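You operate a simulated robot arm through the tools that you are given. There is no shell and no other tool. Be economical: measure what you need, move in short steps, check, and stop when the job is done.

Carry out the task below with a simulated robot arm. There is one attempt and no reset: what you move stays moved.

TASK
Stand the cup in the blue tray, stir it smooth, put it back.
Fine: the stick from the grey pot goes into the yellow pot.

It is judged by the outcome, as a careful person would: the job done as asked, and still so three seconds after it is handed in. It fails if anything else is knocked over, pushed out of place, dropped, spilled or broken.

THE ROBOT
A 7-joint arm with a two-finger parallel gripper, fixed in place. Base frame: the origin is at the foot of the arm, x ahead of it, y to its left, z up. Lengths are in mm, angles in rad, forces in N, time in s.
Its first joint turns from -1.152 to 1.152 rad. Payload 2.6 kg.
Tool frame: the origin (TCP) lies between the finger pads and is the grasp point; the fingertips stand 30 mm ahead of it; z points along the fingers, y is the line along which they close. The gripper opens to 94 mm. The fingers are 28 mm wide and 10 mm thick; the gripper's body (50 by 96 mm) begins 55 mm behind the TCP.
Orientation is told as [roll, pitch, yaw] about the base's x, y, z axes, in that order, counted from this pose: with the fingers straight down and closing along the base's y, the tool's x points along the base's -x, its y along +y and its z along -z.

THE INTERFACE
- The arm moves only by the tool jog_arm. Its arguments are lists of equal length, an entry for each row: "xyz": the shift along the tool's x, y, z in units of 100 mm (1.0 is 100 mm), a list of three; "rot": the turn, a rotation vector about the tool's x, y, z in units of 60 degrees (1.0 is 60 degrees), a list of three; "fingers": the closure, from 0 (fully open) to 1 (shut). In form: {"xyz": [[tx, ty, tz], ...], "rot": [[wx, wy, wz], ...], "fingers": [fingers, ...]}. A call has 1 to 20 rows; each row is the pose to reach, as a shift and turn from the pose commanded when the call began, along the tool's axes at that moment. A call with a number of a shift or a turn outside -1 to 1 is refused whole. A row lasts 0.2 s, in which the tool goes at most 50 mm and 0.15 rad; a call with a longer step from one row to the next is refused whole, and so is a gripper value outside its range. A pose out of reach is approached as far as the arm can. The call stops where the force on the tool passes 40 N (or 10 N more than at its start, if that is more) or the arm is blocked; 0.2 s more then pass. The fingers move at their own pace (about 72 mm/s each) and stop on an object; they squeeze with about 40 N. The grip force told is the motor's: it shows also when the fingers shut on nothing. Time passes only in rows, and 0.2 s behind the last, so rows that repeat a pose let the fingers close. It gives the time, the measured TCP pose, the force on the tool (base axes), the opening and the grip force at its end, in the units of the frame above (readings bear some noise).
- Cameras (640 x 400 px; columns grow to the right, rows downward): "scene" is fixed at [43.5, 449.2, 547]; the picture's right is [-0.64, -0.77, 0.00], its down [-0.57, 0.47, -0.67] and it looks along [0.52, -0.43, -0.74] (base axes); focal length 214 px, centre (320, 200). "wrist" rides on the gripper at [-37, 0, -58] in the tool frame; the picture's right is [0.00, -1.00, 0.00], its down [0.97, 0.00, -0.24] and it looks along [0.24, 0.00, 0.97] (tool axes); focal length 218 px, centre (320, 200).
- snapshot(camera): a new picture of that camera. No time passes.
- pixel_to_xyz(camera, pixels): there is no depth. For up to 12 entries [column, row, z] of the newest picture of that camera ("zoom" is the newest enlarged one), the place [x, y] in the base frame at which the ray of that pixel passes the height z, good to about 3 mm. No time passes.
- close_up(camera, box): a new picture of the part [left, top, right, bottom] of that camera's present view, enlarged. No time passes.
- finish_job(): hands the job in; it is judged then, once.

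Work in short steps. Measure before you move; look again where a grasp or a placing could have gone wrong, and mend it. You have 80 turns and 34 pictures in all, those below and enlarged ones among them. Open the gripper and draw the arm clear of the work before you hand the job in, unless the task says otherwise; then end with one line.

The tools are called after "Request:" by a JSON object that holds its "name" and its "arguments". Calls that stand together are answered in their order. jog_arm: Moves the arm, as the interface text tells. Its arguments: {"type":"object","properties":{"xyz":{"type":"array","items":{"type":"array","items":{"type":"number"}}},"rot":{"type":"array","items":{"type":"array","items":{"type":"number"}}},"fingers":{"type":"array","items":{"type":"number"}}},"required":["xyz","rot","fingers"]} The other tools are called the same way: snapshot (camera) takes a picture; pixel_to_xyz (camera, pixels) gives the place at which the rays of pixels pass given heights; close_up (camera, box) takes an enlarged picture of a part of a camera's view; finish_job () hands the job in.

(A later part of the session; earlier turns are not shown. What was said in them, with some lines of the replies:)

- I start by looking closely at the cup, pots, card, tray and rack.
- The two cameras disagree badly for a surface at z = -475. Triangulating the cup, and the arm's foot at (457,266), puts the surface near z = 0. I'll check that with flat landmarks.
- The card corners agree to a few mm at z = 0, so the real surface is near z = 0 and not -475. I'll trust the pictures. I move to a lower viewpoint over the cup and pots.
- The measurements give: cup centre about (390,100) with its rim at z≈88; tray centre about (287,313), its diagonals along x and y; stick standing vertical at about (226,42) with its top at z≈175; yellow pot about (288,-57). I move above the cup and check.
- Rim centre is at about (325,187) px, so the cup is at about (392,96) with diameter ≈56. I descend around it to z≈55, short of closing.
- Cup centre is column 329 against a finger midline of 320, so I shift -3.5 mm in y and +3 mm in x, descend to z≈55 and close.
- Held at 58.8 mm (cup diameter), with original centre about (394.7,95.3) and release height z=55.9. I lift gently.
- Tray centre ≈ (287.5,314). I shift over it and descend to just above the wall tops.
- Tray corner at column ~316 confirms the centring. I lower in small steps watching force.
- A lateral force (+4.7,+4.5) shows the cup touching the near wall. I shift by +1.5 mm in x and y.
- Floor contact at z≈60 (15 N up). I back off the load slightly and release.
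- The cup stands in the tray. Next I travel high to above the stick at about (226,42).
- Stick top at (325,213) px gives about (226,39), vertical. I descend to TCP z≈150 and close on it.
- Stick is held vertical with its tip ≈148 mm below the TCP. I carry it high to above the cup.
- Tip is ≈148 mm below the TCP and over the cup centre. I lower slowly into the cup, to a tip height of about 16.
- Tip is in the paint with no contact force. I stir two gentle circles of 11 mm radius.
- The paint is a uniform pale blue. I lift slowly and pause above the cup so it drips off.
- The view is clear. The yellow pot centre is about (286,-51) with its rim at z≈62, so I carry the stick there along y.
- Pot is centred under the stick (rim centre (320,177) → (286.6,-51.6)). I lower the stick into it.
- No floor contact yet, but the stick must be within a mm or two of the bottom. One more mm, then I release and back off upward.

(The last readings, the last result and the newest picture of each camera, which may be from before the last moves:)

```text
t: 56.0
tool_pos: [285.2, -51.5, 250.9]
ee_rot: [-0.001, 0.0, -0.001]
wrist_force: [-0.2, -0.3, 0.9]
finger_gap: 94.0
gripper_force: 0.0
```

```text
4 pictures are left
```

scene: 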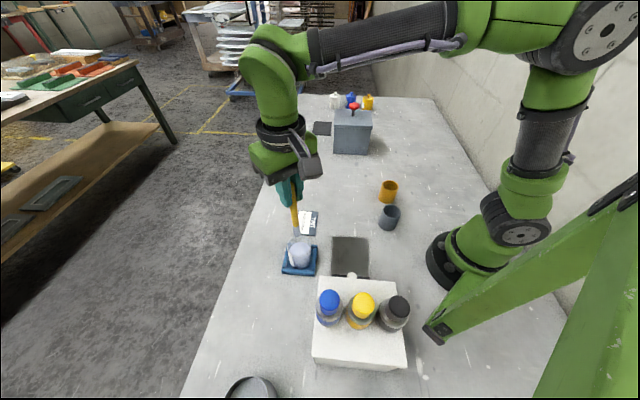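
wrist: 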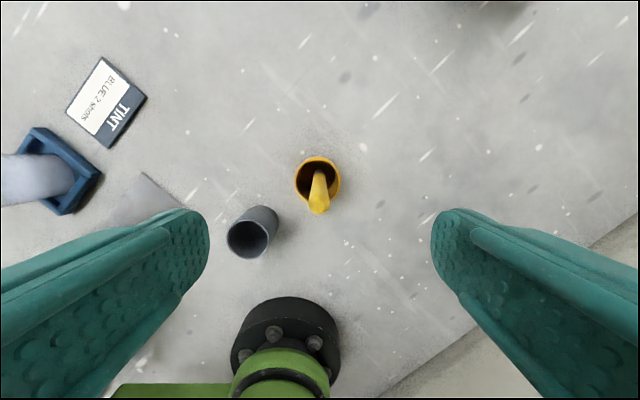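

The stick stands in the yellow pot. I return along y at height to the cup in the tray.

Request:
{"name": "jog_arm", "arguments": {"xyz": [[0, 0.1, 0], [0, 0.35, 0], [0, 0.65, 0], [0, 0.9, 0], [0, 1.0, 0]], "rot": [[0, 0, 0], [0, 0, 0], [0, 0, 0], [0, 0, 0], [0, 0, 0]], "fingers": [0, 0, 0, 0, 0]}}

Request:
{"name": "jog_arm", "arguments": {"xyz": [[0, 0.25, 0], [0, 0.5, 0], [0, 0.75, 0], [0, 1.0, 0]], "rot": [[0, 0, 0], [0, 0, 0], [0, 0, 0], [0, 0, 0]], "fingers": [0, 0, 0, 0]}}

Request:
{"name": "jog_arm", "arguments": {"xyz": [[0, 0.25, 0], [0, 0.5, 0], [0, 0.75, 0], [0, 0.9, 0]], "rot": [[0, 0, 0], [0, 0, 0], [0, 0, 0], [0, 0, 0]], "fingers": [0, 0, 0, 0]}}

Request:
{"name": "jog_arm", "arguments": {"xyz": [[-0.01, 0.25, 0], [-0.015, 0.5, 0], [-0.015, 0.7, 0], [-0.015, 0.75, 0], [-0.015, 0.75, 0.3], [-0.015, 0.75, 0.6], [-0.015, 0.75, 0.8], [-0.015, 0.75, 0.8]], "rot": [[0, 0, 0], [0, 0, 0], [0, 0, 0], [0, 0, 0], [0, 0, 0], [0, 0, 0], [0, 0, 0], [0, 0, 0]], "fingers": [0, 0, 0, 0, 0, 0, 0, 0]}}

Request:
{"name": "snapshot", "arguments": {"camera": "wrist"}}

```text
t: 57.2
tool_pos: [287.4, 49.0, 250.5]
ee_rot: [0.0, 0.0, 0.0]
wrist_force: [-0.2, 0.4, 0.6]
finger_gap: 93.8
gripper_force: 0.0
```

```text
t: 58.2
tool_pos: [286.2, 147.4, 250.2]
ee_rot: [0.001, -0.001, -0.001]
wrist_force: [-0.1, -0.7, 1.0]
finger_gap: 94.1
gripper_force: 0.1
```

```text
t: 59.2
tool_pos: [286.3, 239.1, 249.5]
ee_rot: [0.001, 0.0, -0.002]
wrist_force: [0.5, 0.1, -0.3]
finger_gap: 93.9
gripper_force: 0.1
```

```text
t: 61.0
tool_pos: [287.2, 312.7, 170.0]
ee_rot: [0.001, -0.001, -0.001]
wrist_force: [-0.2, 0.3, -0.4]
finger_gap: 94.1
gripper_force: 0.0
```

```text
3 pictures are left
```

wrist: 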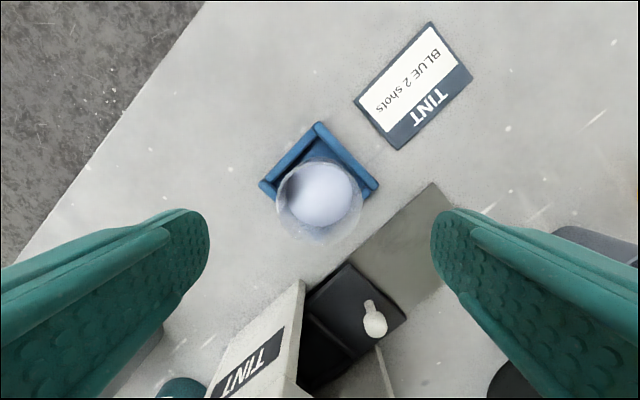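

Smooth and centred at column 320. I descend to z≈61, grip and lift clear of the tray.

Request:
{"name": "jog_arm", "arguments": {"xyz": [[0, 0, 0.2], [0, 0, 0.45], [0, 0, 0.7], [0, 0, 0.9], [0, 0, 1.0]], "rot": [[0, 0, 0], [0, 0, 0], [0, 0, 0], [0, 0, 0], [0, 0, 0]], "fingers": [0, 0, 0, 0, 0]}}

Request:
{"name": "jog_arm", "arguments": {"xyz": [[0, 0, 0.05], [0, 0, 0.09], [0, 0, 0.09], [0, 0, 0.09], [0, 0, 0.09], [0, 0, 0.09], [0, 0, 0.09]], "rot": [[0, 0, 0], [0, 0, 0], [0, 0, 0], [0, 0, 0], [0, 0, 0], [0, 0, 0], [0, 0, 0]], "fingers": [0, 0, 0.2, 0.3, 0.38, 0.44, 0.44]}}

Request:
{"name": "jog_arm", "arguments": {"xyz": [[0, 0, -0.04], [0, 0, -0.1], [0, 0, -0.2], [0, 0, -0.35], [0, 0, -0.5], [0, 0, -0.6], [0, 0, -0.65], [0, 0, -0.65]], "rot": [[0, 0, 0], [0, 0, 0], [0, 0, 0], [0, 0, 0], [0, 0, 0], [0, 0, 0], [0, 0, 0], [0, 0, 0]], "fingers": [0.44, 0.44, 0.44, 0.44, 0.44, 0.44, 0.44, 0.44]}}

```text
t: 62.2
tool_pos: [288.4, 313.2, 69.3]
ee_rot: [0.0, -0.002, 0.0]
wrist_force: [1.1, 0.3, 0.2]
finger_gap: 94.1
gripper_force: 0.1
```

```text
t: 63.8
tool_pos: [286.8, 313.0, 60.5]
ee_rot: [0.001, 0.0, 0.0]
wrist_force: [0.6, 0.3, 0.3]
finger_gap: 58.4
gripper_force: 39.9
```

```text
t: 65.6
tool_pos: [285.7, 313.6, 126.2]
ee_rot: [0.001, -0.001, 0.0]
wrist_force: [1.2, 0.4, -1.3]
finger_gap: 58.5
gripper_force: 40.2
```

Now I carry the cup back along the same line to its original place at about (395,95).

Request:
{"name": "jog_arm", "arguments": {"xyz": [[-0.04, -0.07, 0], [-0.11, -0.2, 0], [-0.2, -0.37, 0], [-0.29, -0.54, 0], [-0.38, -0.71, 0], [-0.46, -0.86, 0], [-0.52, -0.96, 0], [-0.54, -1.0, 0]], "rot": [[0, 0, 0], [0, 0, 0], [0, 0, 0], [0, 0, 0], [0, 0, 0], [0, 0, 0], [0, 0, 0], [0, 0, 0]], "fingers": [0.44, 0.44, 0.44, 0.44, 0.44, 0.44, 0.44, 0.44]}}

Request:
{"name": "jog_arm", "arguments": {"xyz": [[-0.04, -0.07, 0], [-0.11, -0.2, 0], [-0.2, -0.37, 0], [-0.29, -0.54, 0], [-0.38, -0.71, 0], [-0.46, -0.86, 0], [-0.52, -0.96, 0], [-0.54, -1.0, 0]], "rot": [[0, 0, 0], [0, 0, 0], [0, 0, 0], [0, 0, 0], [0, 0, 0], [0, 0, 0], [0, 0, 0], [0, 0, 0]], "fingers": [0.44, 0.44, 0.44, 0.44, 0.44, 0.44, 0.44, 0.44]}}

Request:
{"name": "jog_arm", "arguments": {"xyz": [[0, -0.08, 0], [-0.002, -0.16, 0], [-0.002, -0.185, 0], [-0.002, -0.185, 0.1], [-0.002, -0.185, 0.25], [-0.002, -0.185, 0.4], [-0.002, -0.185, 0.52], [-0.002, -0.185, 0.6], [-0.002, -0.185, 0.64], [-0.002, -0.185, 0.66], [-0.002, -0.185, 0.66]], "rot": [[0, 0, 0], [0, 0, 0], [0, 0, 0], [0, 0, 0], [0, 0, 0], [0, 0, 0], [0, 0, 0], [0, 0, 0], [0, 0, 0], [0, 0, 0], [0, 0, 0]], "fingers": [0.44, 0.44, 0.44, 0.44, 0.44, 0.44, 0.44, 0.44, 0.44, 0.44, 0.44]}}

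```text
t: 67.4
tool_pos: [342.5, 213.4, 123.6]
ee_rot: [-0.001, -0.002, 0.001]
wrist_force: [0.3, -1.1, -1.4]
finger_gap: 58.6
gripper_force: 40.2
```

```text
t: 69.2
tool_pos: [396.0, 113.7, 125.2]
ee_rot: [0.0, -0.001, 0.0]
wrist_force: [0.8, 0.0, -2.8]
finger_gap: 58.9
gripper_force: 39.5
```

```text
t: 71.6
tool_pos: [396.6, 94.2, 59.3]
ee_rot: [0.0, 0.0, 0.001]
wrist_force: [0.2, -0.3, -0.5]
finger_gap: 58.7
gripper_force: 39.7
```

Now 3–4 mm above the surface; I lower in 1 mm steps until contact.

Request:
{"name": "jog_arm", "arguments": {"xyz": [[0, 0, 0.01], [0, 0, 0.02], [0, 0, 0.025], [0, 0, 0.025]], "rot": [[0, 0, 0], [0, 0, 0], [0, 0, 0], [0, 0, 0]], "fingers": [0.44, 0.44, 0.44, 0.44]}}

Request:
{"name": "jog_arm", "arguments": {"xyz": [[0, 0, 0.008], [0, 0, 0.008]], "rot": [[0, 0, 0], [0, 0, 0]], "fingers": [0.44, 0.44]}}

```text
t: 72.6
tool_pos: [396.7, 94.3, 56.6]
ee_rot: [-0.001, 0.0, 0.0]
wrist_force: [0.6, 0.2, -1.1]
finger_gap: 58.7
gripper_force: 40.4
```

```text
t: 73.2
tool_pos: [396.3, 95.4, 55.0]
ee_rot: [0.0, -0.002, -0.001]
wrist_force: [0.5, -0.9, -2.5]
finger_gap: 59.1
gripper_force: 40.1
```

Request:
{"name": "jog_arm", "arguments": {"xyz": [[0, 0, 0.007], [0, 0, 0.007]], "rot": [[0, 0, 0], [0, 0, 0]], "fingers": [0.44, 0.44]}}

```text
t: 73.8
tool_pos: [395.8, 95.3, 55.6]
ee_rot: [0.0, 0.0, 0.001]
wrist_force: [-0.3, -0.7, 1.1]
finger_gap: 58.6
gripper_force: 39.3
```

Request:
{"name": "jog_arm", "arguments": {"xyz": [[0, 0, 0.005], [0, 0, 0.005]], "rot": [[0, 0, 0], [0, 0, 0]], "fingers": [0.44, 0.44]}}

```text
t: 74.4
tool_pos: [396.3, 94.7, 54.2]
ee_rot: [-0.001, -0.002, 0.0]
wrist_force: [-3.2, 0.9, 9.3]
finger_gap: 58.8
gripper_force: 40.1
```

Contact (9 N). I release and lift away.

Request:
{"name": "jog_arm", "arguments": {"xyz": [[0, 0, -0.004], [0, 0, -0.004], [0, 0, -0.004], [0, 0, -0.004], [0, 0, -0.004], [0, 0, -0.004]], "rot": [[0, 0, 0], [0, 0, 0], [0, 0, 0], [0, 0, 0], [0, 0, 0], [0, 0, 0]], "fingers": [0.44, 0.36, 0.3, 0.2, 0.1, 0.0]}}

Request:
{"name": "jog_arm", "arguments": {"xyz": [[0, 0, -0.1], [0, 0, -0.3], [0, 0, -0.55], [0, 0, -0.8], [0, 0, -1.0]], "rot": [[0, 0, 0], [0, 0, 0], [0, 0, 0], [0, 0, 0], [0, 0, 0]], "fingers": [0, 0, 0, 0, 0]}}

Request:
{"name": "jog_arm", "arguments": {"xyz": [[0, 0, -0.25], [0, 0, -0.5], [0, 0, -0.75], [0, 0, -1.0], [0, 0, -1.0]], "rot": [[0, 0, 0], [0, 0, 0], [0, 0, 0], [0, 0, 0], [0, 0, 0]], "fingers": [0, 0, 0, 0, 0]}}

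Request:
{"name": "snapshot", "arguments": {"camera": "wrist"}}

Request:
{"name": "close_up", "arguments": {"camera": "scene", "box": [270, 130, 430, 290]}}

```text
t: 75.8
tool_pos: [395.3, 95.4, 54.6]
ee_rot: [0.0, 0.0, -0.001]
wrist_force: [0.8, 0.0, -0.2]
finger_gap: 94.1
gripper_force: 0.0
```

```text
t: 77.0
tool_pos: [396.9, 96.8, 156.4]
ee_rot: [0.0, 0.001, -0.001]
wrist_force: [0.5, 0.1, -0.2]
finger_gap: 94.0
gripper_force: 0.0
```

```text
t: 78.2
tool_pos: [396.1, 96.5, 255.0]
ee_rot: [0.0, -0.001, 0.001]
wrist_force: [0.0, 0.2, 0.1]
finger_gap: 94.1
gripper_force: 0.2
```

```text
2 pictures are left
```

wrist: 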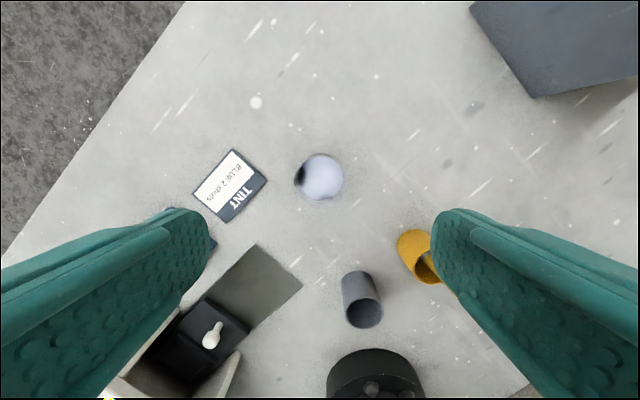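

```text
2.50 times, centred on (350, 210) of scene
```

zoom: 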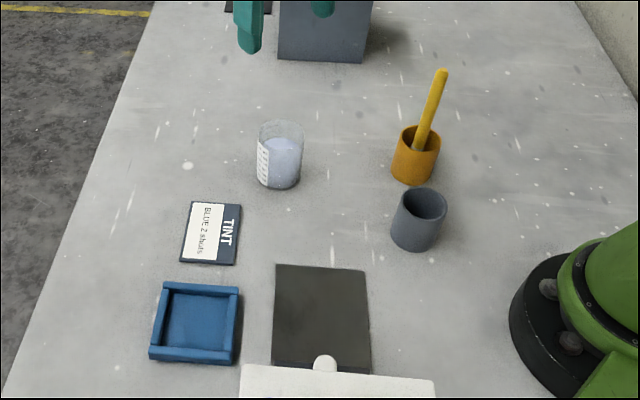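

Everything is in place: the cup is back at its spot and smooth, and the stick is in the yellow pot. The tray and grey pot are undisturbed, and the arm is clear with the gripper open.

Request:
{"name": "finish_job", "arguments": {}}

```text
The job is handed in.
```

The cup was stirred to an even pale blue in the blue tray and put back where it started, and the stick now stands in the yellow pot; the work surface measured about z = 0, not the stated -475, so I worked from the pictures.
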